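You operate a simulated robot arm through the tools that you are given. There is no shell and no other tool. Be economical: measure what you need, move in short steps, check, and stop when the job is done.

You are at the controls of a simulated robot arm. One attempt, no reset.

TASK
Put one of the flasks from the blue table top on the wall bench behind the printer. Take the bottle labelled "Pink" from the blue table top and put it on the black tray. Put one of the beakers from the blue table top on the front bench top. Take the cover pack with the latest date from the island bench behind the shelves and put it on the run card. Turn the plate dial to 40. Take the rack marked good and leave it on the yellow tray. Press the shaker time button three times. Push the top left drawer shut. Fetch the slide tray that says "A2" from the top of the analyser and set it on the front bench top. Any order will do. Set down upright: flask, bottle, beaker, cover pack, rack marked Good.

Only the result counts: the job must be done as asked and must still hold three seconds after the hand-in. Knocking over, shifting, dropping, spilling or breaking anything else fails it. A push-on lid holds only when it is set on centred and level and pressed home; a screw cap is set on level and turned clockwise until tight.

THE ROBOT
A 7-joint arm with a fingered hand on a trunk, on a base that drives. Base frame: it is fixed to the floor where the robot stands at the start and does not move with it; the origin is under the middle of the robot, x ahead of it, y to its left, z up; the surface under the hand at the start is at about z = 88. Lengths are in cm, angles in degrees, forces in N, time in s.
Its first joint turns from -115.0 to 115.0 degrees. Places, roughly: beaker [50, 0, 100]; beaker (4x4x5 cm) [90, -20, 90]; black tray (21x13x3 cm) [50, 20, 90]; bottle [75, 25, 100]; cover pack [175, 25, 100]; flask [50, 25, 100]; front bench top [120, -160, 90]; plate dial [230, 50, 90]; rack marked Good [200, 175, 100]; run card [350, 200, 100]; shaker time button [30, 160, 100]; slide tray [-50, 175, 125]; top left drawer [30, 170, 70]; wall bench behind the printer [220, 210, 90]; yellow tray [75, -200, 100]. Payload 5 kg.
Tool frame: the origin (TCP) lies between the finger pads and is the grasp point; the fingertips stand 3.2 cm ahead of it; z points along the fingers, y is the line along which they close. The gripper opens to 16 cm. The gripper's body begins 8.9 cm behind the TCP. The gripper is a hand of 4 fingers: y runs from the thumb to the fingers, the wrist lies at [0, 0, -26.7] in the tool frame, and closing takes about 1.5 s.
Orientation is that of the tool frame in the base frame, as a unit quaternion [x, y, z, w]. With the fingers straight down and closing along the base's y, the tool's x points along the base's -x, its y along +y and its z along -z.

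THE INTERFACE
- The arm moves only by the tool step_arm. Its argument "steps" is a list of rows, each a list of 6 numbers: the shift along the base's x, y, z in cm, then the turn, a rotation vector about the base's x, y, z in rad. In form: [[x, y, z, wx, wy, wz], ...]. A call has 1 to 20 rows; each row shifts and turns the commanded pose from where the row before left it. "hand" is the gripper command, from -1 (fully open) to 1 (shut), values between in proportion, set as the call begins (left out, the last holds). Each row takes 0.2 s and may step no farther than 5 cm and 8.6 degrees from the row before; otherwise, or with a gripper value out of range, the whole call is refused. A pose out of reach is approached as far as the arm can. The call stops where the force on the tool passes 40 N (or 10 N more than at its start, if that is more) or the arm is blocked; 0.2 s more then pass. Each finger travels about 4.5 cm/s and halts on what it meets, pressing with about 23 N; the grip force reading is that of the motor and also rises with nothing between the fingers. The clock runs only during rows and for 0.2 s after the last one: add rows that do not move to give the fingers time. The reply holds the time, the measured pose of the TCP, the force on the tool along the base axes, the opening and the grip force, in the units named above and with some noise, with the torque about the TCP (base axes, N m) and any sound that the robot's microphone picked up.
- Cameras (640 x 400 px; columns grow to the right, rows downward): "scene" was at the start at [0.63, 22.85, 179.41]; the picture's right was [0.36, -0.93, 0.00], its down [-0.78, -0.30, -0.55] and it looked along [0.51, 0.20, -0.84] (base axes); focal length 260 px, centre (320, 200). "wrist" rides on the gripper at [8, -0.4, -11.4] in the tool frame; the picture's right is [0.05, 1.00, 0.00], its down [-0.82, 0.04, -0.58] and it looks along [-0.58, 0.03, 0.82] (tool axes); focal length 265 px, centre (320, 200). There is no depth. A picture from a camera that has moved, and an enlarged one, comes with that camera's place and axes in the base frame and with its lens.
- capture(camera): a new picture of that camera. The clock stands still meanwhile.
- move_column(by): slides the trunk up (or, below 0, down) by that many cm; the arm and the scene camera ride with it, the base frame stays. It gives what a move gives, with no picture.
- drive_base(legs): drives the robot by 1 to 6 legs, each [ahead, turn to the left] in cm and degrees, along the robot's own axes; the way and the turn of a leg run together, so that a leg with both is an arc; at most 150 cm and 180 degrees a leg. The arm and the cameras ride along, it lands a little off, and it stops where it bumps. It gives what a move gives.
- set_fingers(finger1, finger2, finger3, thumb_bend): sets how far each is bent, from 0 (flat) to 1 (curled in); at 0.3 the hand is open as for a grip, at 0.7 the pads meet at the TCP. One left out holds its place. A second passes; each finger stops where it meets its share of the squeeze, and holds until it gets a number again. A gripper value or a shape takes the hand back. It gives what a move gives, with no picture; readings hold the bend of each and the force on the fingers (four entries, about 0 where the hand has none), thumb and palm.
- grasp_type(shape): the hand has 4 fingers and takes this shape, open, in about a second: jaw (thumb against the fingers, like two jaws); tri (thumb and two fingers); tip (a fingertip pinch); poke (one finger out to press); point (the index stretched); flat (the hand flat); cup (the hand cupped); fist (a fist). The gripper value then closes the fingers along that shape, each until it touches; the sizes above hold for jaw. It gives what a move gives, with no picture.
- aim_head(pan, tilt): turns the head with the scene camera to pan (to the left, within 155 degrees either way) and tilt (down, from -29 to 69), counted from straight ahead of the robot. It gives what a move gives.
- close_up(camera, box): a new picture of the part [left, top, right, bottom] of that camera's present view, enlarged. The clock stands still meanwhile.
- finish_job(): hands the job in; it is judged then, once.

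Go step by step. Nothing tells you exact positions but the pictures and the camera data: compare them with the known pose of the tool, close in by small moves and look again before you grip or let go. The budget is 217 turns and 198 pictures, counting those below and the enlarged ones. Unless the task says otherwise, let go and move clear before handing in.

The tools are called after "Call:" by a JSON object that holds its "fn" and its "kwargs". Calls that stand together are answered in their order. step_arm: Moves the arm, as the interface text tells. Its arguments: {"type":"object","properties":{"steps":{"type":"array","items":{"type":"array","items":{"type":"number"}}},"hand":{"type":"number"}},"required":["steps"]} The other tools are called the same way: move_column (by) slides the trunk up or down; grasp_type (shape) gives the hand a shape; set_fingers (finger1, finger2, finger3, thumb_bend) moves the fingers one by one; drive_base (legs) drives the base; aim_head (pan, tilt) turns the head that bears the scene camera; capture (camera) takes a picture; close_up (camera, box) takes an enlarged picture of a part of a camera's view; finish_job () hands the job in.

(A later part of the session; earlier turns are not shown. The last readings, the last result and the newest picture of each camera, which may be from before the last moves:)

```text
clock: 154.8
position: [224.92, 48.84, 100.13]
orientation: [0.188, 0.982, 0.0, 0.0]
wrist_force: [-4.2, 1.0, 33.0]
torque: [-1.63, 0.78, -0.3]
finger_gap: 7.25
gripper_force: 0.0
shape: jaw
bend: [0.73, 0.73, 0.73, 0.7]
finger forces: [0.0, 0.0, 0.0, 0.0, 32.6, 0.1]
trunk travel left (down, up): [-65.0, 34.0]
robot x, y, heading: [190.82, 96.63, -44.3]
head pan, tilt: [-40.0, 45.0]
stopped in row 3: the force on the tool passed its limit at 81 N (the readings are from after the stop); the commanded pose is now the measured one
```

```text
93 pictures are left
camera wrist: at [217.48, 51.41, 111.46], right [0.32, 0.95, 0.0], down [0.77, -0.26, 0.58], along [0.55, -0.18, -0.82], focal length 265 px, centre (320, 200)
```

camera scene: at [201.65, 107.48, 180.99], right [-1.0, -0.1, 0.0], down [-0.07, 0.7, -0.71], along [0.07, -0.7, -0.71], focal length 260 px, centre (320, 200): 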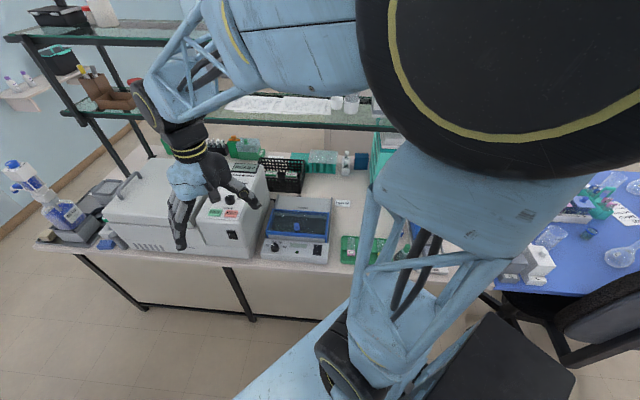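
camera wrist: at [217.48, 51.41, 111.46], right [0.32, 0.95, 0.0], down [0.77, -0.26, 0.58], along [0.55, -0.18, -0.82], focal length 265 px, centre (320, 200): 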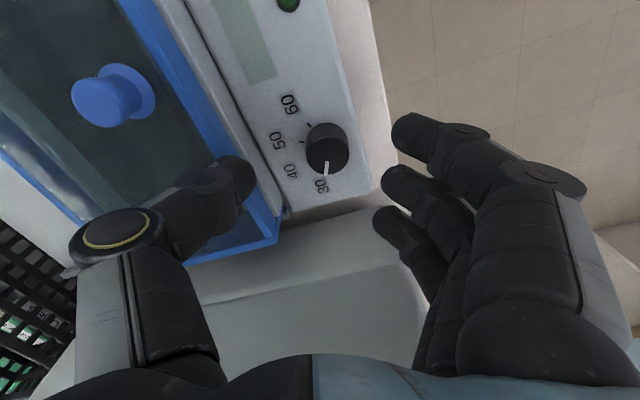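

The thumb met the lid frame. I rise, turn the hand further round and narrow the opening so the thumb clears the lid.

Call:
{"fn": "step_arm", "kwargs": {"steps": [[0, 0, 3, 0, 0, 0], [0, 0, 2, 0, 0, -0.14], [0, 0, 0, 0, 0, -0.14], [0, 0, 0, 0, 0, -0.14], [0, 0, 0, 0, 0, -0.13], [0, 0, 0, 0, 0, 0]], "hand": 0.36}}

Call:
{"fn": "capture", "kwargs": {"camera": "wrist"}}

```text
clock: 156.2
position: [225.08, 48.8, 104.89]
orientation: [0.448, 0.894, 0.003, -0.001]
wrist_force: [0.3, 0.2, -0.3]
torque: [-0.01, 0.01, -0.01]
finger_gap: 5.15
gripper_force: 0.1
shape: jaw
bend: [0.73, 0.73, 0.73, 0.7]
finger forces: [0.0, 0.1, 0.0, 0.0, 0.1, 0.0]
trunk travel left (down, up): [-65.0, 34.0]
robot x, y, heading: [191.01, 96.66, -44.2]
head pan, tilt: [-40.0, 45.0]
```

```text
92 pictures are left
camera wrist: at [219.93, 54.92, 116.23], right [0.77, 0.64, 0.0], down [0.52, -0.63, 0.57], along [0.37, -0.44, -0.82], focal length 265 px, centre (320, 200)
```

wrist: 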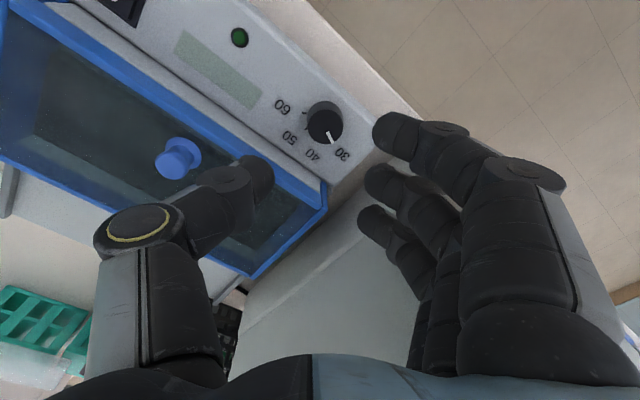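

The lid edge (z≈97, y≈46) blocks a wide hand. I'll try the two-finger "tip" pinch with the closing line along x.

Call:
{"fn": "step_arm", "kwargs": {"steps": [[0, 0, 1, 0, 0, -0.115], [0, 0, 1, 0, 0, -0.115], [0, 0, 1, 0, 0, -0.115]]}}

Call:
{"fn": "grasp_type", "kwargs": {"shape": "tip"}}

Call:
{"fn": "step_arm", "kwargs": {"steps": [[0, 0, 0, 0, 0, 0], [0, 0, 0, 0, 0, 0], [0, 0, 0, 0, 0, 0], [0, 0, 0, 0, 0, 0], [0, 0, 0, 0, 0, 0]], "hand": 0.3}}

Call:
{"fn": "capture", "kwargs": {"camera": "wrist"}}

```text
clock: 157.0
position: [225.18, 48.82, 107.8]
orientation: [0.594, 0.804, 0.003, 0.0]
wrist_force: [0.7, 0.5, 0.6]
torque: [0.01, -0.01, 0.0]
finger_gap: 5.16
gripper_force: 0.0
shape: jaw
bend: [0.73, 0.73, 0.73, 0.7]
finger forces: [0.0, 0.0, 0.1, 0.0, 0.0, 0.0]
trunk travel left (down, up): [-65.0, 34.0]
robot x, y, heading: [190.54, 97.15, -44.5]
head pan, tilt: [-40.0, 45.0]
```

```text
clock: 157.9
position: [224.74, 48.87, 107.81]
orientation: [0.594, 0.804, 0.003, -0.001]
wrist_force: [-26.1, -2.9, 0.4]
torque: [-0.08, 0.58, -0.48]
finger_gap: 15.96
gripper_force: 0.1
shape: tip
bend: [0.01, 0.31, 0.33, 0.3]
finger forces: [0.0, 2.4, 23.4, 0.0, 0.1, 0.1]
trunk travel left (down, up): [-65.0, 34.0]
robot x, y, heading: [191.05, 96.8, -44.8]
head pan, tilt: [-40.0, 45.0]
```

```text
clock: 159.1
position: [224.85, 48.86, 107.82]
orientation: [0.594, 0.804, 0.004, 0.0]
wrist_force: [-25.4, 0.9, -0.3]
torque: [0.02, 0.57, -0.13]
finger_gap: 5.71
gripper_force: 0.0
shape: tip
bend: [0.01, 0.73, 0.33, 0.7]
finger forces: [0.0, 0.0, 24.9, 0.0, 0.0, 0.0]
trunk travel left (down, up): [-65.0, 34.0]
robot x, y, heading: [190.72, 97.15, -44.8]
head pan, tilt: [-40.0, 45.0]
```

```text
91 pictures are left
camera wrist: at [222.11, 56.36, 119.17], right [0.94, 0.34, 0.01], down [0.28, -0.77, 0.57], along [0.2, -0.54, -0.82], focal length 265 px, centre (320, 200)
```

wrist: 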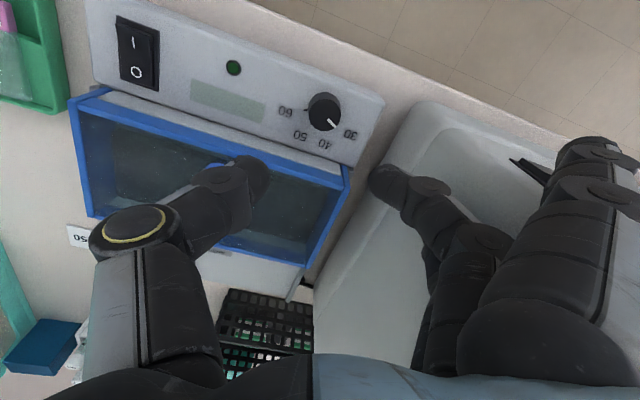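

Finger 3 is pressing against the machine, so I back away at once and then shape the fingers individually (curling fingers 1 and 3).

Call:
{"fn": "step_arm", "kwargs": {"steps": [[-3, 1, 2, 0, 0, 0], [-1, 1, 4, 0, 0, 0], [0, 1, 4, 0, 0, 0]]}}

Call:
{"fn": "set_fingers", "kwargs": {"finger1": 1, "finger2": 0.45, "finger3": 1, "thumb_bend": 0.45}}

Call:
{"fn": "capture", "kwargs": {"camera": "wrist"}}

Call:
{"fn": "capture", "kwargs": {"camera": "scene"}}

```text
clock: 159.9
position: [221.14, 51.65, 118.08]
orientation: [0.594, 0.805, 0.003, 0.001]
wrist_force: [-0.3, -0.3, 0.1]
torque: [-0.02, 0.0, 0.02]
finger_gap: 5.63
gripper_force: 0.1
shape: tip
bend: [0.01, 0.73, 0.01, 0.7]
finger forces: [0.0, 0.0, 0.1, 0.1, 0.1, 0.0]
trunk travel left (down, up): [-65.0, 34.0]
robot x, y, heading: [190.94, 97.1, -44.5]
head pan, tilt: [-40.0, 45.0]
```

```text
clock: 160.9
position: [221.12, 51.58, 117.82]
orientation: [0.594, 0.804, 0.003, 0.001]
wrist_force: [0.3, -0.5, 0.2]
torque: [0.02, -0.03, 0.04]
finger_gap: 6.57
gripper_force: 0.0
shape: fingers
bend: [1.0, 0.45, 1.0, 0.45]
finger forces: [0.0, 0.0, 0.0, 0.0, 0.1, 0.1]
trunk travel left (down, up): [-65.0, 34.0]
robot x, y, heading: [190.87, 96.98, -44.6]
head pan, tilt: [-40.0, 45.0]
```

```text
90 pictures are left
camera wrist: at [218.32, 59.06, 129.28], right [0.94, 0.34, 0.0], down [0.28, -0.77, 0.57], along [0.2, -0.54, -0.82], focal length 265 px, centre (320, 200)
```

wrist: 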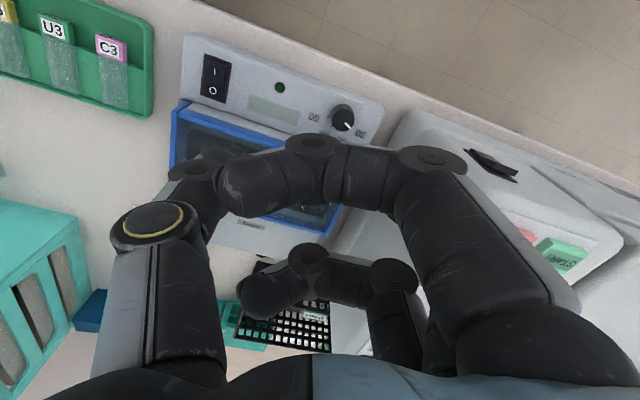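

```text
89 pictures are left
camera scene: at [201.63, 107.44, 180.99], right [-1.0, -0.09, 0.0], down [-0.07, 0.7, -0.71], along [0.07, -0.7, -0.71], focal length 260 px, centre (320, 200)
```

scene: 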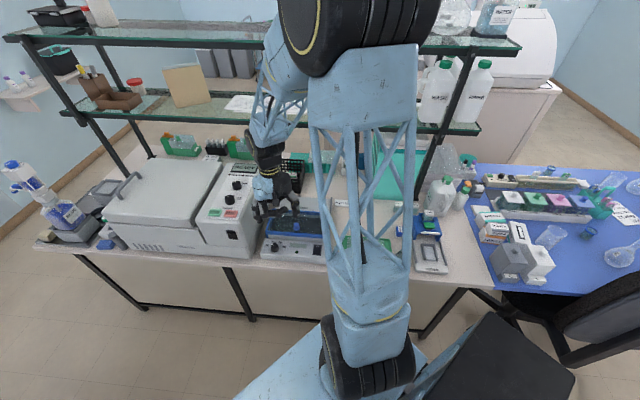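

Fingers 1 and 3 curl up out of the way, leaving a thumb–finger 2 pinch. I lower this over the knob at (225.4, 48.9).

Call:
{"fn": "step_arm", "kwargs": {"steps": [[2.1, -1.3, -2, 0, 0, 0], [2.1, -1.3, -2, 0, 0, 0], [0, 0, -4, 0, 0, 0], [0, 0, -4, 0, 0, 0], [0, 0, -4, 0, 0, 0], [0, 0, -3, 0, 0, 0], [0, 0, -1.5, 0, 0, 0], [0, 0, -1, 0, 0, 0], [0, 0, -0.6, 0, 0, 0]]}}

Call:
{"fn": "capture", "kwargs": {"camera": "wrist"}}

Call:
{"fn": "close_up", "kwargs": {"camera": "scene", "box": [240, 170, 350, 270]}}

```text
clock: 162.9
position: [225.6, 49.34, 96.56]
orientation: [0.593, 0.805, 0.002, 0.003]
wrist_force: [2.2, 9.4, 28.9]
torque: [-0.21, 1.99, -0.71]
finger_gap: 6.64
gripper_force: 14.7
shape: fingers
bend: [1.0, 0.45, 1.0, 0.45]
finger forces: [0.0, 0.0, 0.0, 0.1, 29.4, 0.1]
trunk travel left (down, up): [-65.0, 34.0]
robot x, y, heading: [190.28, 96.44, -44.5]
head pan, tilt: [-40.0, 45.0]
stopped in row 9: the force on the tool passed its limit at 47 N (the readings are from after the stop); the commanded pose is now the measured one
```

```text
88 pictures are left
camera wrist: at [222.7, 56.86, 107.78], right [0.94, 0.35, 0.01], down [0.28, -0.77, 0.58], along [0.2, -0.54, -0.82], focal length 265 px, centre (320, 200)
```

wrist: 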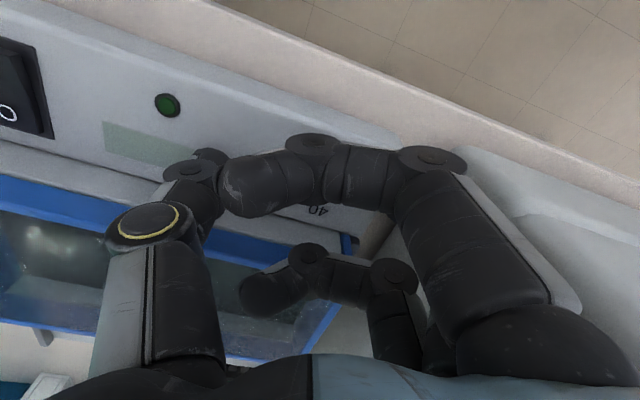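

```text
4.00 times, centred on (295, 220) of scene
camera zoom: at [201.55, 107.68, 181.03], right [-1.0, -0.1, 0.0], down [-0.07, 0.7, -0.71], along [0.07, -0.7, -0.71], focal length 1040 px, centre (420, 120)
```

zoom: 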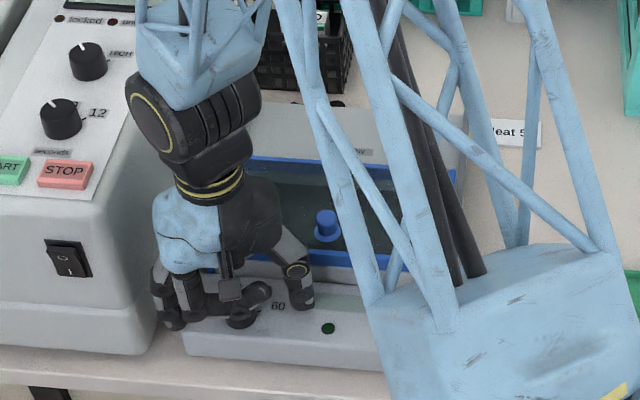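

Call:
{"fn": "step_arm", "kwargs": {"steps": [[0, 0, 0.5, 0, 0, 0]]}}

Call:
{"fn": "set_fingers", "kwargs": {"finger2": 0.62, "thumb_bend": 0.62}}

Call:
{"fn": "set_fingers", "kwargs": {"finger2": 0.75, "thumb_bend": 0.75}}

Call:
{"fn": "close_up", "kwargs": {"camera": "wrist", "box": [200, 100, 440, 300]}}

Call:
{"fn": "close_up", "kwargs": {"camera": "scene", "box": [260, 220, 320, 260]}}

```text
clock: 163.3
position: [225.4, 49.15, 96.65]
orientation: [0.594, 0.805, 0.002, 0.002]
wrist_force: [-0.3, 0.6, 0.0]
torque: [-0.01, 0.02, 0.01]
finger_gap: 6.59
gripper_force: 0.1
shape: fingers
bend: [1.0, 0.45, 1.0, 0.45]
finger forces: [0.0, 0.1, 0.0, 0.0, 0.0, 0.0]
trunk travel left (down, up): [-65.0, 34.0]
robot x, y, heading: [190.52, 96.69, -44.3]
head pan, tilt: [-40.0, 45.0]
```

```text
clock: 164.3
position: [225.54, 49.2, 96.76]
orientation: [0.594, 0.805, 0.003, 0.002]
wrist_force: [-1.2, 0.0, -0.2]
torque: [0.01, -0.02, -0.02]
finger_gap: 5.47
gripper_force: 0.0
shape: fingers
bend: [1.0, 0.62, 1.0, 0.62]
finger forces: [0.0, 0.1, 0.1, 0.1, 0.3, 0.0]
trunk travel left (down, up): [-65.0, 34.0]
robot x, y, heading: [191.19, 97.16, -44.6]
head pan, tilt: [-40.0, 45.0]
```

```text
clock: 165.3
position: [225.26, 49.06, 96.77]
orientation: [0.593, 0.805, 0.003, 0.001]
wrist_force: [-11.6, -3.6, -11.1]
torque: [-0.03, 0.09, 0.04]
finger_gap: 5.21
gripper_force: 11.8
shape: fingers
bend: [1.0, 0.64, 1.0, 0.67]
finger forces: [0.0, 6.7, 0.1, 0.0, 17.7, 0.0]
trunk travel left (down, up): [-65.0, 34.0]
robot x, y, heading: [190.66, 96.83, -44.6]
head pan, tilt: [-40.0, 45.0]
```

```text
2.00 times, centred on (320, 200) of wrist
camera zoom: at [222.53, 56.58, 108.05], right [0.94, 0.34, 0.01], down [0.28, -0.77, 0.58], along [0.2, -0.54, -0.82], focal length 531 px, centre (320, 200)
```

zoom: 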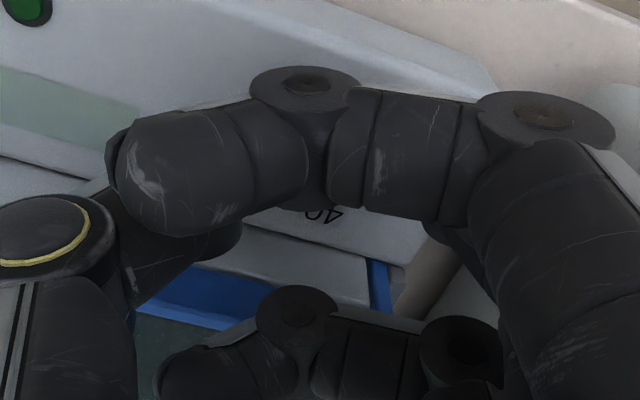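

```text
10.00 times, centred on (290, 240) of scene
camera zoom: at [201.56, 107.33, 180.99], right [-1.0, -0.09, 0.0], down [-0.07, 0.7, -0.71], along [0.07, -0.7, -0.71], focal length 2600 px, centre (620, -200)
```

zoom: 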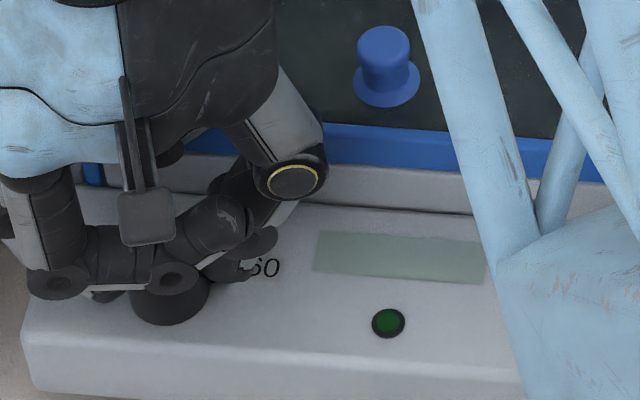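

Both digits touch the knob. I turn 40° clockwise and then release to check.

Call:
{"fn": "step_arm", "kwargs": {"steps": [[0, 0, 0, 0, 0, -0.1], [0, 0, 0, 0, 0, -0.1], [0, 0, 0, 0, 0, -0.1], [0, 0, 0, 0, 0, -0.1], [0, 0, 0, 0, 0, -0.1], [0, 0, 0, 0, 0, -0.1], [0, 0, 0, 0, 0, -0.1]]}}

Call:
{"fn": "set_fingers", "kwargs": {"finger2": 0.5, "thumb_bend": 0.5}}

Call:
{"fn": "step_arm", "kwargs": {"steps": [[0, 0, 2, 0, 0, 0], [0, 0, 4, 0, 0, 0], [-1, 2, 4, 0, 0, 0.1], [-2, 4, 1, 0, 0, 0.12], [-2, 4, 0, 0, 0, 0.12], [-2, 4, 0, 0, 0, 0.12]]}}

Call:
{"fn": "close_up", "kwargs": {"camera": "scene", "box": [260, 220, 320, 260]}}

```text
clock: 166.9
position: [225.35, 49.04, 96.69]
orientation: [0.834, 0.552, 0.002, 0.002]
wrist_force: [-19.0, -2.6, -12.7]
torque: [-0.1, 0.34, 0.06]
finger_gap: 5.27
gripper_force: 13.8
shape: fingers
bend: [1.0, 0.65, 1.0, 0.67]
finger forces: [0.0, 5.7, 0.0, 0.1, 21.9, 0.0]
trunk travel left (down, up): [-65.0, 34.0]
robot x, y, heading: [190.79, 97.2, -44.5]
head pan, tilt: [-40.0, 45.0]
```

```text
clock: 167.9
position: [225.51, 49.11, 96.88]
orientation: [0.833, 0.553, 0.002, 0.003]
wrist_force: [0.7, 0.1, -0.2]
torque: [0.02, -0.01, -0.01]
finger_gap: 6.2
gripper_force: 0.0
shape: fingers
bend: [1.0, 0.5, 1.0, 0.5]
finger forces: [0.0, 0.0, 0.0, 0.0, 0.1, 0.1]
trunk travel left (down, up): [-65.0, 34.0]
robot x, y, heading: [190.94, 96.78, -44.9]
head pan, tilt: [-40.0, 45.0]
```

```text
clock: 169.3
position: [218.33, 63.01, 107.69]
orientation: [0.685, 0.729, 0.002, 0.003]
wrist_force: [-0.1, -0.6, 0.4]
torque: [0.0, 0.0, 0.0]
finger_gap: 6.18
gripper_force: 0.0
shape: fingers
bend: [1.0, 0.5, 1.0, 0.5]
finger forces: [0.0, 0.0, 0.0, 0.1, 0.0, 0.0]
trunk travel left (down, up): [-65.0, 34.0]
robot x, y, heading: [190.7, 96.73, -44.7]
head pan, tilt: [-40.0, 45.0]
```

```text
10.00 times, centred on (290, 240) of scene
camera zoom: at [201.56, 107.53, 180.99], right [-1.0, -0.09, 0.0], down [-0.07, 0.7, -0.71], along [0.07, -0.7, -0.71], focal length 2600 px, centre (620, -200)
```

zoom: 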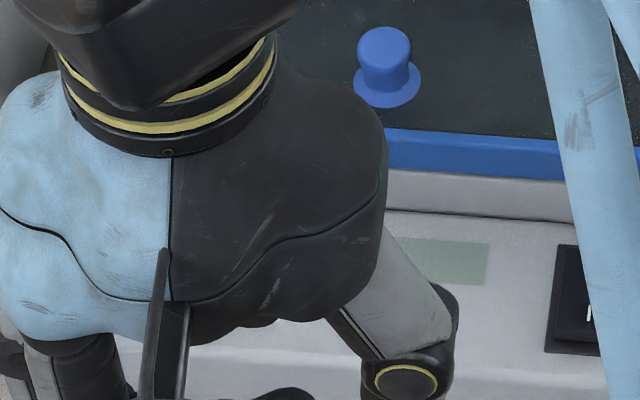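

Call:
{"fn": "step_arm", "kwargs": {"steps": [[0, 0, 2, 0, 0, 0], [2, 0, 3, 0, 0, 0], [2, 0, 3, 0, 0, 0], [2, 0, 3, 0, 0, 0], [0, 0, 0, 0, 0, 0]], "hand": -1}}

Call:
{"fn": "close_up", "kwargs": {"camera": "wrist", "box": [270, 110, 350, 190]}}

```text
clock: 170.5
position: [224.49, 63.34, 118.88]
orientation: [0.685, 0.728, 0.002, 0.002]
wrist_force: [0.2, -0.5, -0.6]
torque: [0.02, 0.01, -0.01]
finger_gap: 15.96
gripper_force: 0.1
shape: tip
bend: [0.01, 0.3, 0.01, 0.3]
finger forces: [0.0, 0.0, 0.0, 0.0, 0.0, 0.0]
trunk travel left (down, up): [-65.0, 34.0]
robot x, y, heading: [190.78, 97.09, -44.7]
head pan, tilt: [-40.0, 45.0]
```

```text
5.00 times, centred on (310, 150) of wrist
camera zoom: at [223.57, 71.23, 130.11], right [0.99, 0.11, 0.01], down [0.09, -0.81, 0.58], along [0.07, -0.57, -0.82], focal length 1327 px, centre (370, 450)
```

zoom: 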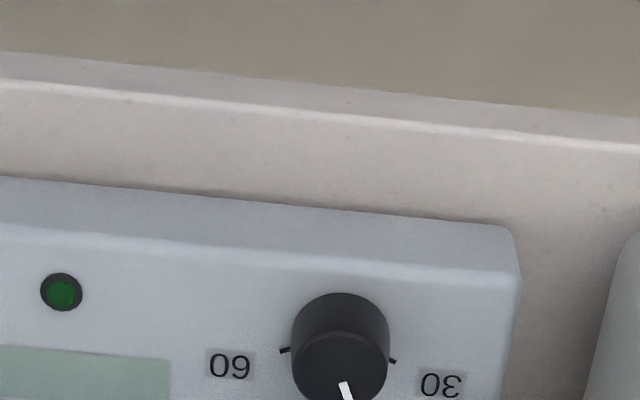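

Call:
{"fn": "close_up", "kwargs": {"camera": "wrist", "box": [285, 150, 345, 210]}}

```text
6.67 times, centred on (315, 180) of wrist
camera zoom: at [223.57, 71.23, 130.11], right [0.99, 0.11, 0.01], down [0.09, -0.81, 0.58], along [0.07, -0.57, -0.82], focal length 1769 px, centre (353, 333)
```

zoom: 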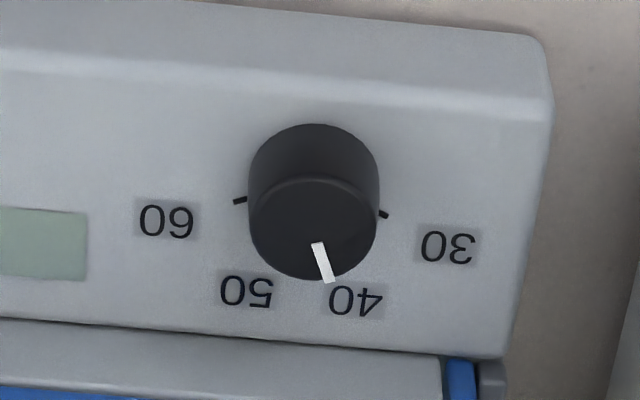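

The dial now points at 40. Next I set the jaw shape and move to look at the cover packs.

Call:
{"fn": "grasp_type", "kwargs": {"shape": "jaw"}}

Call:
{"fn": "step_arm", "kwargs": {"steps": [[-3.96, -2.1, 0.3, 0, 0, 0], [-3.96, -2.1, 0.3, 0, 0, 0], [-3.96, -2.1, 0, 0, 0, 0], [-3.96, -2.1, 0, 0, 0, 0], [-3.96, -2.1, 0, 0, 0, 0], [-3.96, -2.1, 0, 0, 0, 0], [-3.96, -2.1, 0, 0, 0, 0], [-3.96, -2.1, 0, -0.1, 0, 0], [-3.96, -2.1, 0, -0.1, 0, 0], [-3.96, -2.1, 0, -0.1, 0, 0], [-3.96, -2.1, 0, -0.1, 0, 0], [-3.96, -2.1, 0, 0, 0, -0.06], [-3.96, -2.1, 0, 0, 0, 0]], "hand": -0.2}}

Call:
{"fn": "capture", "kwargs": {"camera": "wrist"}}

```text
clock: 171.4
position: [224.47, 63.22, 119.01]
orientation: [0.685, 0.729, 0.001, 0.002]
wrist_force: [-1.0, 0.3, 0.6]
torque: [0.02, 0.03, 0.0]
finger_gap: 16.0
gripper_force: 0.1
shape: jaw
bend: [0.3, 0.3, 0.3, 0.3]
finger forces: [0.0, 0.0, 0.0, 0.1, 0.0, 0.0]
trunk travel left (down, up): [-65.0, 34.0]
robot x, y, heading: [190.63, 97.36, -44.5]
head pan, tilt: [-40.0, 45.0]
```

```text
clock: 174.2
position: [172.94, 35.78, 119.03]
orientation: [0.692, 0.694, -0.146, 0.135]
wrist_force: [-0.6, -0.3, 0.2]
torque: [0.02, -0.05, 0.02]
finger_gap: 9.64
gripper_force: 0.1
shape: jaw
bend: [0.71, 0.71, 0.71, 0.69]
finger forces: [0.1, 0.0, 0.0, 0.0, 0.0, 0.0]
trunk travel left (down, up): [-65.0, 34.0]
robot x, y, heading: [191.05, 96.82, -44.7]
head pan, tilt: [-40.0, 45.0]
```

```text
81 pictures are left
camera wrist: at [172.74, 47.53, 126.38], right [1.0, 0.05, -0.04], down [0.06, -0.53, 0.85], along [0.02, -0.85, -0.53], focal length 265 px, centre (320, 200)
```

wrist: 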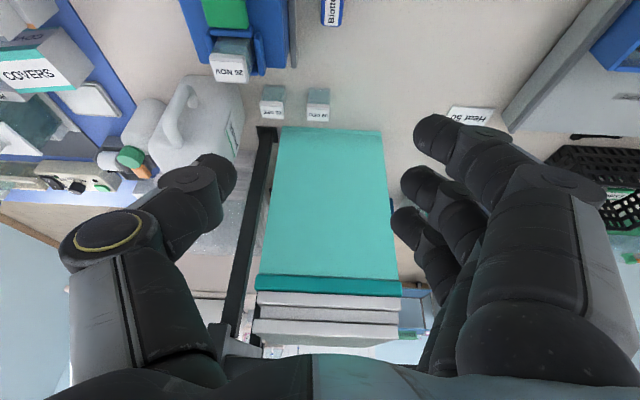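

The 09 DEC pack is the right-hand one at about (172.4, 20). I narrow the hand, reduce the tilt and go above it.

Call:
{"fn": "step_arm", "kwargs": {"steps": [[0, -3, -2, 0.1, 0, 0], [0, -3.5, -2, 0.1, 0, 0], [-0.3, -3.5, -3, 0, 0, 0], [-0.3, -3, -3, 0, 0, 0], [0, -2.8, -3, 0, 0, 0], [0, 0, -2, 0, 0, 0]], "hand": 0.25}}

Call:
{"fn": "capture", "kwargs": {"camera": "wrist"}}

```text
clock: 175.6
position: [172.34, 19.85, 104.11]
orientation: [0.703, 0.705, -0.077, 0.064]
wrist_force: [0.4, -0.7, -0.4]
torque: [0.02, 0.02, 0.01]
finger_gap: 6.08
gripper_force: 0.2
shape: jaw
bend: [0.73, 0.73, 0.73, 0.7]
finger forces: [0.0, 0.1, 0.1, 0.0, 0.1, 0.1]
trunk travel left (down, up): [-65.0, 34.0]
robot x, y, heading: [190.67, 97.03, -44.6]
head pan, tilt: [-40.0, 45.0]
```

```text
80 pictures are left
camera wrist: at [172.11, 30.1, 113.76], right [1.0, 0.05, -0.03], down [0.06, -0.68, 0.73], along [0.02, -0.73, -0.69], focal length 265 px, centre (320, 200)
```

wrist: 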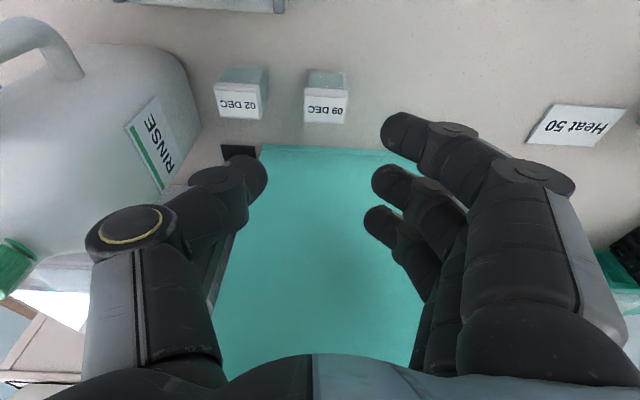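

Call:
{"fn": "step_arm", "kwargs": {"steps": [[0.15, -0.2, -4, 0, 0, 0], [0, 0, -4, 0, 0, 0], [0, 0, -2.5, 0, 0, 0], [0, 0, -1.1, 0, 0, 0]]}}

Call:
{"fn": "capture", "kwargs": {"camera": "wrist"}}

```text
clock: 176.6
position: [172.5, 19.78, 92.66]
orientation: [0.702, 0.705, -0.077, 0.065]
wrist_force: [0.2, -0.8, 0.5]
torque: [-0.02, 0.01, 0.0]
finger_gap: 6.04
gripper_force: 0.0
shape: jaw
bend: [0.73, 0.73, 0.73, 0.7]
finger forces: [0.1, 0.1, 0.1, 0.1, 0.1, 0.0]
trunk travel left (down, up): [-65.0, 34.0]
robot x, y, heading: [190.74, 96.5, -44.8]
head pan, tilt: [-40.0, 45.0]
```

```text
79 pictures are left
camera wrist: at [172.27, 29.85, 102.16], right [1.0, 0.05, -0.03], down [0.06, -0.68, 0.73], along [0.02, -0.73, -0.69], focal length 265 px, centre (320, 200)
```

wrist: 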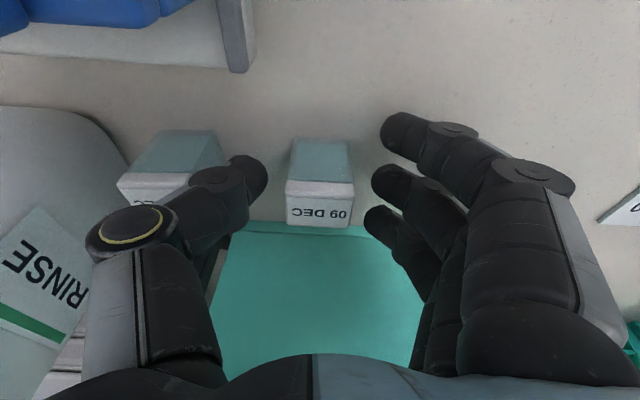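

Call:
{"fn": "step_arm", "kwargs": {"steps": [[0, 0, 0, 0, 0, 0], [0, 0, 0, 0, 0, 0], [0, 0, 0, 0, 0, 0], [0, 0, 0, 0, 0, 0], [0, 0, 0, 0, 0, 0], [0, 0, 0, 0, 0, 0]], "hand": 1}}

Call:
{"fn": "step_arm", "kwargs": {"steps": [[0, 0, 2, 0, 0, 0], [0, 0.5, 3, 0, 0, 0], [0, 1, 3, 0, 0, 0], [0, 2, 3, 0, 0, 0], [0, 3, 3, 0, 0, 0]]}}

Call:
{"fn": "capture", "kwargs": {"camera": "wrist"}}

```text
clock: 178.0
position: [172.59, 19.82, 92.79]
orientation: [0.703, 0.704, -0.078, 0.064]
wrist_force: [-0.1, -0.5, 2.7]
torque: [0.04, -0.09, 0.01]
finger_gap: 1.32
gripper_force: 22.6
shape: jaw
bend: [0.68, 0.72, 0.67, 0.71]
finger forces: [0.0, 13.3, 2.0, 0.0, 15.8, 0.0]
trunk travel left (down, up): [-65.0, 34.0]
robot x, y, heading: [190.74, 96.68, -44.4]
head pan, tilt: [-40.0, 45.0]
```

```text
clock: 179.2
position: [172.56, 26.14, 106.79]
orientation: [0.703, 0.704, -0.076, 0.064]
wrist_force: [0.3, 0.0, -0.7]
torque: [-0.06, 0.03, 0.04]
finger_gap: 1.26
gripper_force: 22.5
shape: jaw
bend: [0.68, 0.71, 0.68, 0.71]
finger forces: [0.0, 13.5, 0.9, 0.1, 13.9, 0.0]
trunk travel left (down, up): [-65.0, 34.0]
robot x, y, heading: [190.71, 96.8, -44.4]
head pan, tilt: [-40.0, 45.0]
```

```text
78 pictures are left
camera wrist: at [172.35, 36.39, 116.2], right [1.0, 0.05, -0.03], down [0.06, -0.68, 0.73], along [0.02, -0.73, -0.69], focal length 265 px, centre (320, 200)
```

wrist: 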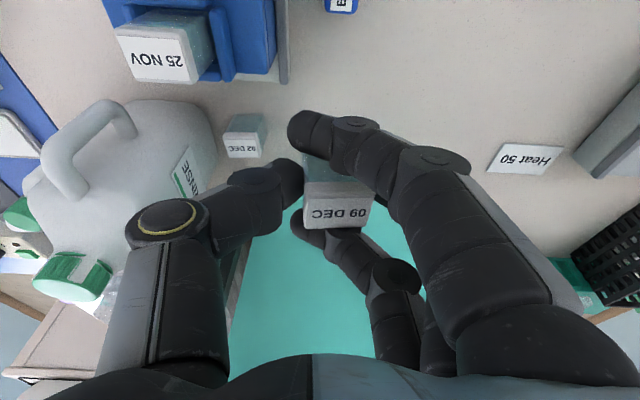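

Pack 09 DEC is held. I retract the arm and drive down the aisle to find the run card near (350, 200).

Call:
{"fn": "step_arm", "kwargs": {"steps": [[1, 2.5, 3.5, 0, 0, 0], [3.3, 2.7, 2.2, 0, 0, 0], [3.3, 2.7, 2.2, 0, 0, 0], [3.3, 2.7, 2.2, 0, 0, 0], [3.3, 2.7, 2.2, 0, 0, 0], [3.3, 2.7, 2.2, 0, 0, 0], [3.3, 2.7, 2.2, 0, 0, 0], [3.3, 2.7, 2.2, 0, 0, 0], [3.3, 2.7, 2.2, 0, 0, 0], [3.3, 2.7, 2.2, 0, 0, 0], [3.3, 2.7, 2.2, 0, 0, 0], [3.3, 2.7, 2.2, 0, 0, 0], [3.3, 2.7, 0, 0, 0, 0]]}}

Call:
{"fn": "drive_base", "kwargs": {"legs": [[0, 45], [118, 2]]}}

Call:
{"fn": "aim_head", "kwargs": {"pan": 65, "tilt": 42}}

Call:
{"fn": "capture", "kwargs": {"camera": "scene"}}

```text
clock: 182.0
position: [213.23, 61.32, 134.52]
orientation: [0.702, 0.705, -0.076, 0.064]
wrist_force: [0.0, 0.3, -0.2]
torque: [-0.01, -0.02, 0.0]
finger_gap: 1.22
gripper_force: 23.1
shape: jaw
bend: [0.68, 0.71, 0.68, 0.71]
finger forces: [0.0, 13.5, 0.7, 0.0, 13.8, 0.1]
trunk travel left (down, up): [-65.0, 34.0]
robot x, y, heading: [190.74, 97.12, -44.6]
head pan, tilt: [-40.0, 45.0]
```

```text
clock: 190.1
position: [349.46, 91.4, 134.45]
orientation: [0.366, 0.925, -0.045, 0.088]
wrist_force: [-0.2, 0.3, -0.4]
torque: [0.02, -0.01, 0.01]
finger_gap: 1.24
gripper_force: 23.2
shape: jaw
bend: [0.68, 0.71, 0.68, 0.71]
finger forces: [0.0, 13.3, 0.8, 0.0, 13.7, 0.1]
trunk travel left (down, up): [-65.0, 34.0]
robot x, y, heading: [308.23, 99.69, 1.9]
head pan, tilt: [-40.0, 45.0]
```

```text
clock: 191.9
position: [349.49, 91.36, 134.48]
orientation: [0.367, 0.925, -0.045, 0.087]
wrist_force: [-0.9, -0.1, -0.3]
torque: [-0.02, 0.01, 0.0]
finger_gap: 1.23
gripper_force: 23.6
shape: jaw
bend: [0.68, 0.71, 0.68, 0.71]
finger forces: [0.1, 13.3, 0.8, 0.1, 13.8, 0.0]
trunk travel left (down, up): [-65.0, 34.0]
robot x, y, heading: [307.71, 99.32, 2.3]
head pan, tilt: [65.0, 42.0]
```

```text
77 pictures are left
camera scene: at [306.03, 112.51, 181.58], right [-0.85, -0.53, 0.0], down [-0.35, 0.55, -0.76], along [0.4, -0.64, -0.65], focal length 260 px, centre (320, 200)
```

scene: 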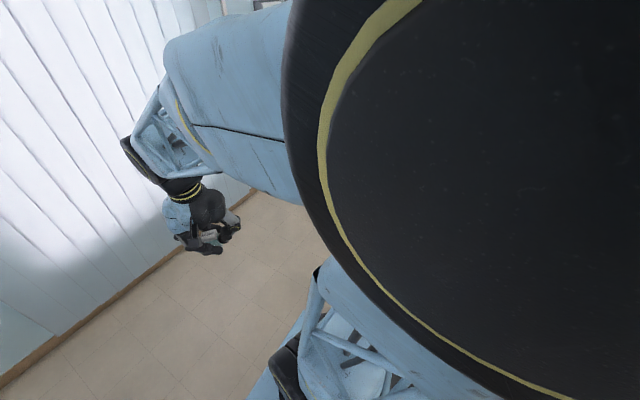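

Call:
{"fn": "aim_head", "kwargs": {"pan": 65, "tilt": 42}}

Call:
{"fn": "capture", "kwargs": {"camera": "scene"}}

```text
clock: 192.5
position: [349.47, 91.35, 134.31]
orientation: [0.367, 0.925, -0.046, 0.087]
wrist_force: [1.0, -0.1, -0.2]
torque: [0.0, -0.01, -0.03]
finger_gap: 1.27
gripper_force: 23.2
shape: jaw
bend: [0.68, 0.71, 0.68, 0.71]
finger forces: [0.0, 13.3, 0.8, 0.0, 13.8, 0.0]
trunk travel left (down, up): [-65.0, 34.0]
robot x, y, heading: [308.08, 99.78, 2.2]
head pan, tilt: [65.0, 42.0]
```

```text
76 pictures are left
camera scene: at [306.04, 112.5, 181.61], right [-0.85, -0.53, 0.0], down [-0.35, 0.55, -0.76], along [0.4, -0.64, -0.65], focal length 260 px, centre (320, 200)
```

scene: 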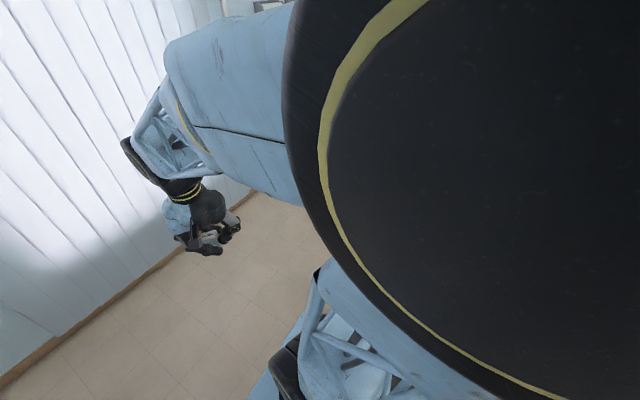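

The head seems stopped by the elbow. I move the arm forward a little and aim again.

Call:
{"fn": "step_arm", "kwargs": {"steps": [[2, 4, 0, 0, 0, 0], [2, 4, 0, 0, 0, 0], [2, 4, 0, 0, 0, 0], [2, 4, 0, 0, 0, 0], [2, 4, 0, 0, 0, 0], [2, 4, 0, 0, 0, 0]]}}

Call:
{"fn": "aim_head", "kwargs": {"pan": 10, "tilt": 42}}

Call:
{"fn": "aim_head", "kwargs": {"pan": 60, "tilt": 42}}

Call:
{"fn": "capture", "kwargs": {"camera": "scene"}}

```text
clock: 193.9
position: [361.64, 115.7, 134.4]
orientation: [0.366, 0.925, -0.046, 0.088]
wrist_force: [-0.3, -0.4, -0.8]
torque: [0.01, -0.01, 0.03]
finger_gap: 1.25
gripper_force: 22.8
shape: jaw
bend: [0.68, 0.71, 0.68, 0.71]
finger forces: [0.1, 13.5, 0.8, 0.0, 13.9, 0.0]
trunk travel left (down, up): [-65.0, 34.0]
robot x, y, heading: [308.15, 99.64, 2.1]
head pan, tilt: [65.0, 42.0]
```

```text
clock: 195.2
position: [361.51, 115.55, 134.55]
orientation: [0.366, 0.925, -0.045, 0.088]
wrist_force: [0.4, 0.4, -1.5]
torque: [0.0, 0.03, -0.04]
finger_gap: 1.24
gripper_force: 23.1
shape: jaw
bend: [0.68, 0.71, 0.68, 0.71]
finger forces: [0.1, 13.5, 0.7, 0.0, 14.0, 0.0]
trunk travel left (down, up): [-65.0, 34.0]
robot x, y, heading: [307.93, 99.64, 2.3]
head pan, tilt: [10.0, 42.0]
```

```text
clock: 196.3
position: [361.65, 115.44, 134.47]
orientation: [0.367, 0.925, -0.046, 0.088]
wrist_force: [0.1, -0.1, -0.4]
torque: [0.0, 0.0, -0.01]
finger_gap: 1.25
gripper_force: 22.9
shape: jaw
bend: [0.68, 0.71, 0.68, 0.71]
finger forces: [0.0, 13.5, 0.6, 0.0, 13.9, 0.0]
trunk travel left (down, up): [-65.0, 34.0]
robot x, y, heading: [308.14, 99.26, 1.9]
head pan, tilt: [60.0, 42.0]
```

```text
75 pictures are left
camera scene: at [305.46, 127.05, 181.41], right [0.88, -0.47, 0.0], down [-0.31, -0.59, -0.74], along [0.35, 0.66, -0.67], focal length 260 px, centre (320, 200)
```

scene: 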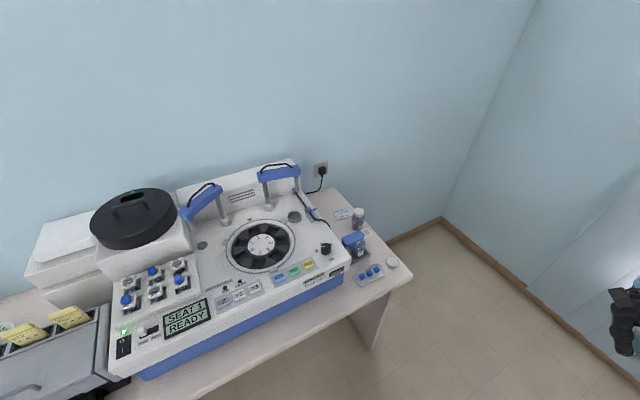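

Call:
{"fn": "close_up", "kwargs": {"camera": "scene", "box": [300, 190, 420, 300]}}

Call:
{"fn": "close_up", "kwargs": {"camera": "scene", "box": [110, 190, 350, 370]}}

```text
3.64 times, centred on (360, 245) of scene
camera zoom: at [305.46, 127.05, 181.41], right [0.88, -0.47, 0.0], down [-0.31, -0.59, -0.74], along [0.35, 0.66, -0.67], focal length 946 px, centre (174, 36)
```

zoom: 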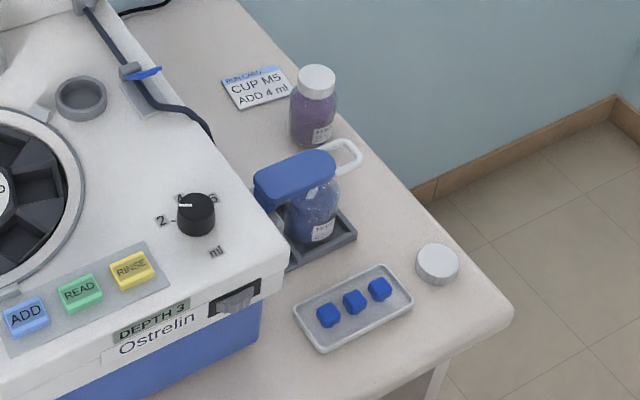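

```text
2.22 times, centred on (230, 280) of scene
camera zoom: at [305.46, 127.05, 181.41], right [0.88, -0.47, 0.0], down [-0.31, -0.59, -0.74], along [0.35, 0.66, -0.67], focal length 578 px, centre (520, 22)
```

zoom: 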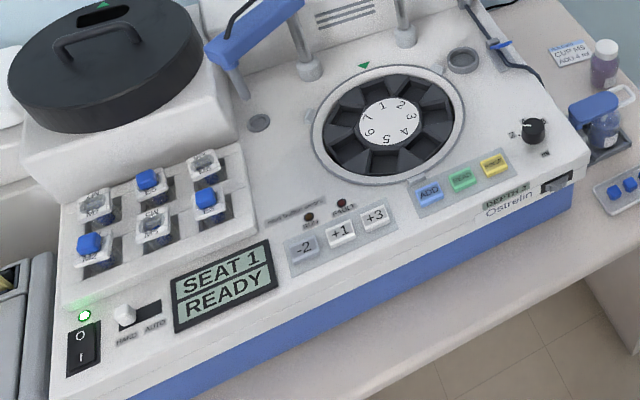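

The run card ("CUP M5") lies at about (359, 204), with a bottle in front of it. I drive closer.

Call:
{"fn": "drive_base", "kwargs": {"legs": [[0, 28], [36, 0]]}}

Call:
{"fn": "aim_head", "kwargs": {"pan": 35, "tilt": 45}}

Call:
{"fn": "capture", "kwargs": {"camera": "scene"}}

```text
clock: 200.1
position: [378.96, 156.99, 134.4]
orientation: [0.129, 0.987, -0.023, 0.097]
wrist_force: [0.5, 0.9, -0.4]
torque: [-0.03, 0.03, 0.0]
finger_gap: 1.27
gripper_force: 22.9
shape: jaw
bend: [0.68, 0.71, 0.68, 0.71]
finger forces: [0.0, 13.4, 0.7, 0.1, 13.6, 0.0]
trunk travel left (down, up): [-65.0, 34.0]
robot x, y, heading: [339.52, 117.73, 30.6]
head pan, tilt: [60.0, 42.0]
```

```text
clock: 201.0
position: [378.79, 156.97, 134.45]
orientation: [0.129, 0.987, -0.022, 0.097]
wrist_force: [0.6, -0.2, -0.6]
torque: [0.02, -0.02, 0.02]
finger_gap: 1.24
gripper_force: 22.5
shape: jaw
bend: [0.68, 0.71, 0.68, 0.71]
finger forces: [0.0, 13.2, 0.8, 0.0, 13.6, 0.1]
trunk travel left (down, up): [-65.0, 34.0]
robot x, y, heading: [339.2, 117.57, 30.1]
head pan, tilt: [35.0, 45.0]
```

```text
72 pictures are left
camera scene: at [327.33, 139.51, 180.98], right [0.91, -0.42, 0.0], down [-0.29, -0.64, -0.71], along [0.3, 0.64, -0.71], focal length 260 px, centre (320, 200)
```

scene: 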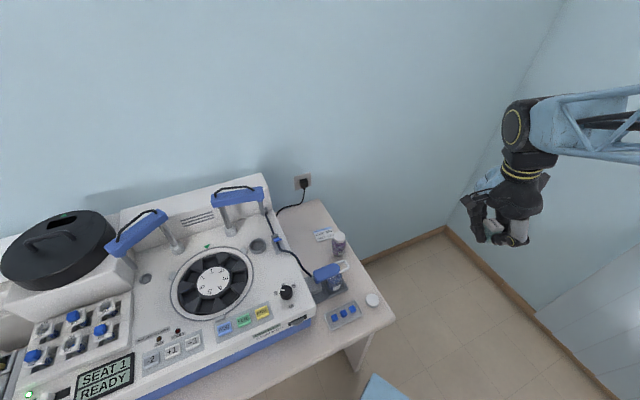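

Call:
{"fn": "step_arm", "kwargs": {"steps": [[-1.8, 4.2, 0, 0, 0, 0], [-1.8, 4.2, 0, 0, 0, 0], [-1.8, 4.2, 0, 0, 0, 0], [-1.8, 4.2, 0, 0, 0, 0], [-1.8, 4.2, 0, 0, 0, 0], [-1.8, 4.2, 0, 0, 0, 0], [-1.8, 4.2, 0, 0, 0, 0], [-1.8, 4.2, -1, 0, 0, 0], [-1.8, 4.2, -2, 0, 0, 0], [-1.8, 4.2, -2, 0, 0, 0], [-1.8, 4.2, -2, 0, 0, 0], [0, 0, -4, 0, 0, 0], [0, 0, -4, 0, 0, 0]]}}

Call:
{"fn": "capture", "kwargs": {"camera": "wrist"}}

Call:
{"fn": "close_up", "kwargs": {"camera": "scene", "box": [260, 150, 400, 290]}}

```text
clock: 203.8
position: [358.91, 203.43, 119.6]
orientation: [0.129, 0.987, -0.023, 0.097]
wrist_force: [-1.0, 1.6, -1.3]
torque: [-0.05, -0.01, -0.02]
finger_gap: 1.23
gripper_force: 23.0
shape: jaw
bend: [0.68, 0.71, 0.68, 0.72]
finger forces: [0.1, 13.2, 0.4, 0.1, 13.6, 0.1]
trunk travel left (down, up): [-65.0, 34.0]
robot x, y, heading: [339.34, 117.92, 30.4]
head pan, tilt: [35.0, 45.0]
```

```text
71 pictures are left
camera wrist: at [349.25, 205.72, 129.06], right [0.21, 0.98, -0.03], down [0.68, -0.12, 0.73], along [0.71, -0.17, -0.69], focal length 265 px, centre (320, 200)
```

wrist: 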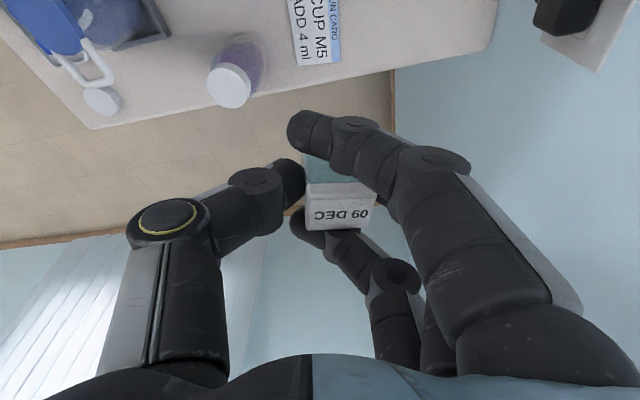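

```text
2.86 times, centred on (330, 220) of scene
camera zoom: at [327.28, 139.74, 180.95], right [0.91, -0.42, 0.0], down [-0.3, -0.64, -0.71], along [0.3, 0.64, -0.71], focal length 743 px, centre (291, 143)
```

zoom: 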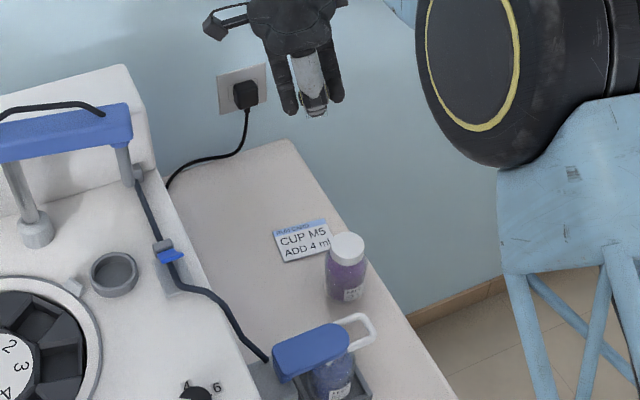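

Call:
{"fn": "step_arm", "kwargs": {"steps": [[0, 0, -4.5, 0, 0, 0], [0, 0, -4.5, 0, 0, 0], [0, 0, -4.5, 0, 0, 0], [0, 0, -4.5, 0, 0, 0], [0, 0, -4.5, 0, 0, 0], [0, 0, -2.2, 0, 0, 0], [0, 0, -1, 0, 0, 0], [0, 0, -0.6, 0, 0, 0], [0, 0, -0.4, 0, 0, 0]]}}

Call:
{"fn": "capture", "kwargs": {"camera": "wrist"}}

```text
clock: 205.8
position: [359.19, 203.31, 93.54]
orientation: [0.131, 0.986, -0.018, 0.099]
wrist_force: [0.2, -5.1, 20.1]
torque: [0.06, 0.15, 0.02]
finger_gap: 1.41
gripper_force: 23.2
shape: jaw
bend: [0.7, 0.72, 0.68, 0.73]
finger forces: [4.5, 13.9, 2.7, 0.1, 19.1, 0.1]
trunk travel left (down, up): [-65.0, 34.0]
robot x, y, heading: [339.02, 117.67, 30.6]
head pan, tilt: [35.0, 45.0]
stopped in row 9: the force on the tool passed its limit at 45 N (the readings are from after the stop); the commanded pose is now the measured one
```

```text
69 pictures are left
camera wrist: at [349.32, 205.63, 103.09], right [0.21, 0.98, -0.02], down [0.67, -0.13, 0.73], along [0.71, -0.17, -0.69], focal length 265 px, centre (320, 200)
```

wrist: 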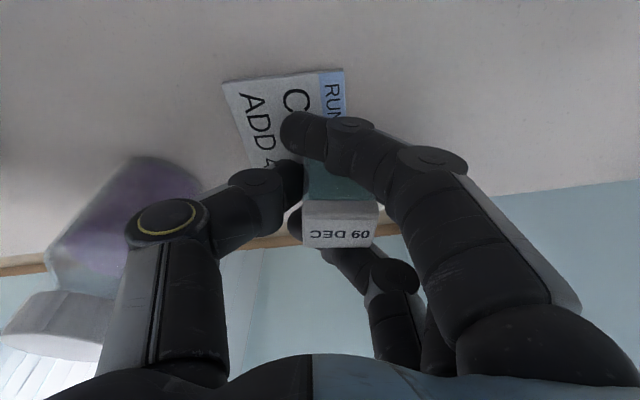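

The pack is on the card but near its +y edge; I lift a touch, shift 0.9 cm, and set it down again.

Call:
{"fn": "step_arm", "kwargs": {"steps": [[0, 0, 0.8, 0, 0, 0], [-0.2, -0.9, 0.4, 0, 0, 0], [0, 0, -0.6, 0, 0, 0], [0, 0, -0.3, 0, 0, 0], [0, 0, -0.2, 0, 0, 0]]}}

Call:
{"fn": "step_arm", "kwargs": {"steps": [[0, 0, 0, 0, 0, 0], [0, 0, 0, 0, 0, 0], [0, 0, 0, 0, 0, 0], [0, 0, 0, 0, 0, 0], [0, 0, 0, 0, 0, 0]], "hand": 0.25}}

Call:
{"fn": "capture", "kwargs": {"camera": "wrist"}}

```text
clock: 207.0
position: [359.0, 202.53, 93.59]
orientation: [0.13, 0.987, -0.017, 0.097]
wrist_force: [0.4, 0.7, 20.3]
torque: [0.33, 0.13, -0.09]
finger_gap: 1.35
gripper_force: 23.0
shape: jaw
bend: [0.7, 0.72, 0.68, 0.72]
finger forces: [7.0, 15.0, 3.2, 0.0, 15.7, 0.0]
trunk travel left (down, up): [-65.0, 34.0]
robot x, y, heading: [339.14, 117.64, 30.1]
head pan, tilt: [35.0, 45.0]
```

```text
clock: 208.2
position: [358.89, 202.34, 93.41]
orientation: [0.129, 0.987, -0.019, 0.097]
wrist_force: [-0.7, -5.0, 15.9]
torque: [0.17, 0.47, 0.14]
finger_gap: 5.67
gripper_force: 0.1
shape: jaw
bend: [0.8, 0.73, 0.73, 0.7]
finger forces: [15.8, 0.0, 0.0, 0.0, 0.0, 0.1]
trunk travel left (down, up): [-65.0, 34.0]
robot x, y, heading: [339.18, 117.8, 30.1]
head pan, tilt: [35.0, 45.0]
```

```text
68 pictures are left
camera wrist: at [349.04, 204.64, 102.99], right [0.21, 0.98, -0.02], down [0.68, -0.13, 0.73], along [0.71, -0.17, -0.69], focal length 265 px, centre (320, 200)
```

wrist: 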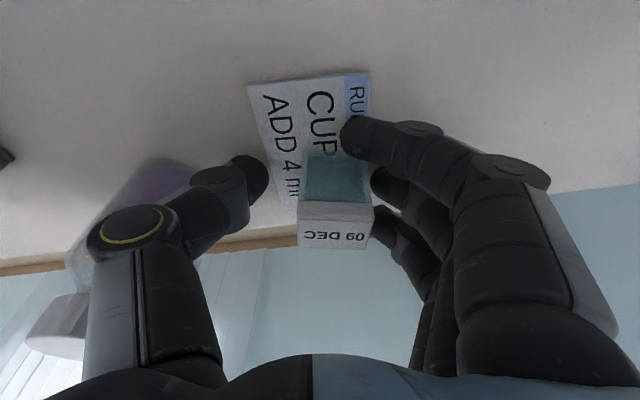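

Call:
{"fn": "step_arm", "kwargs": {"steps": [[0, 0, 0.5, 0, 0, 0], [0, 0, 0, 0, 0, 0], [-0.2, 0, 2, 0, 0, 0], [-0.4, 0, 3, 0, 0, 0], [-0.5, 0, 4, 0, 0, 0], [-0.5, -1, 4, 0, 0, 0], [0, -2, 4, 0, 0, 0], [0, -3, 3, 0, 0, 0]]}}

Call:
{"fn": "close_up", "kwargs": {"camera": "scene", "box": [290, 190, 380, 270]}}

```text
clock: 210.0
position: [357.28, 196.36, 113.98]
orientation: [0.129, 0.987, -0.018, 0.097]
wrist_force: [0.2, -0.5, -0.5]
torque: [-0.03, 0.01, -0.01]
finger_gap: 5.94
gripper_force: 0.2
shape: jaw
bend: [0.73, 0.73, 0.73, 0.7]
finger forces: [0.1, 0.0, 0.0, 0.0, 0.0, 0.0]
trunk travel left (down, up): [-65.0, 34.0]
robot x, y, heading: [339.43, 117.69, 30.4]
head pan, tilt: [35.0, 45.0]
```

```text
5.00 times, centred on (335, 230) of scene
camera zoom: at [327.34, 139.36, 181.0], right [0.91, -0.42, 0.0], down [-0.3, -0.64, -0.71], along [0.3, 0.64, -0.71], focal length 1300 px, centre (245, 50)
```

zoom: 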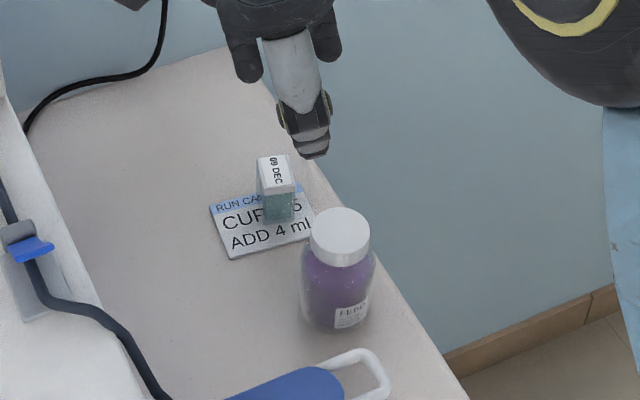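

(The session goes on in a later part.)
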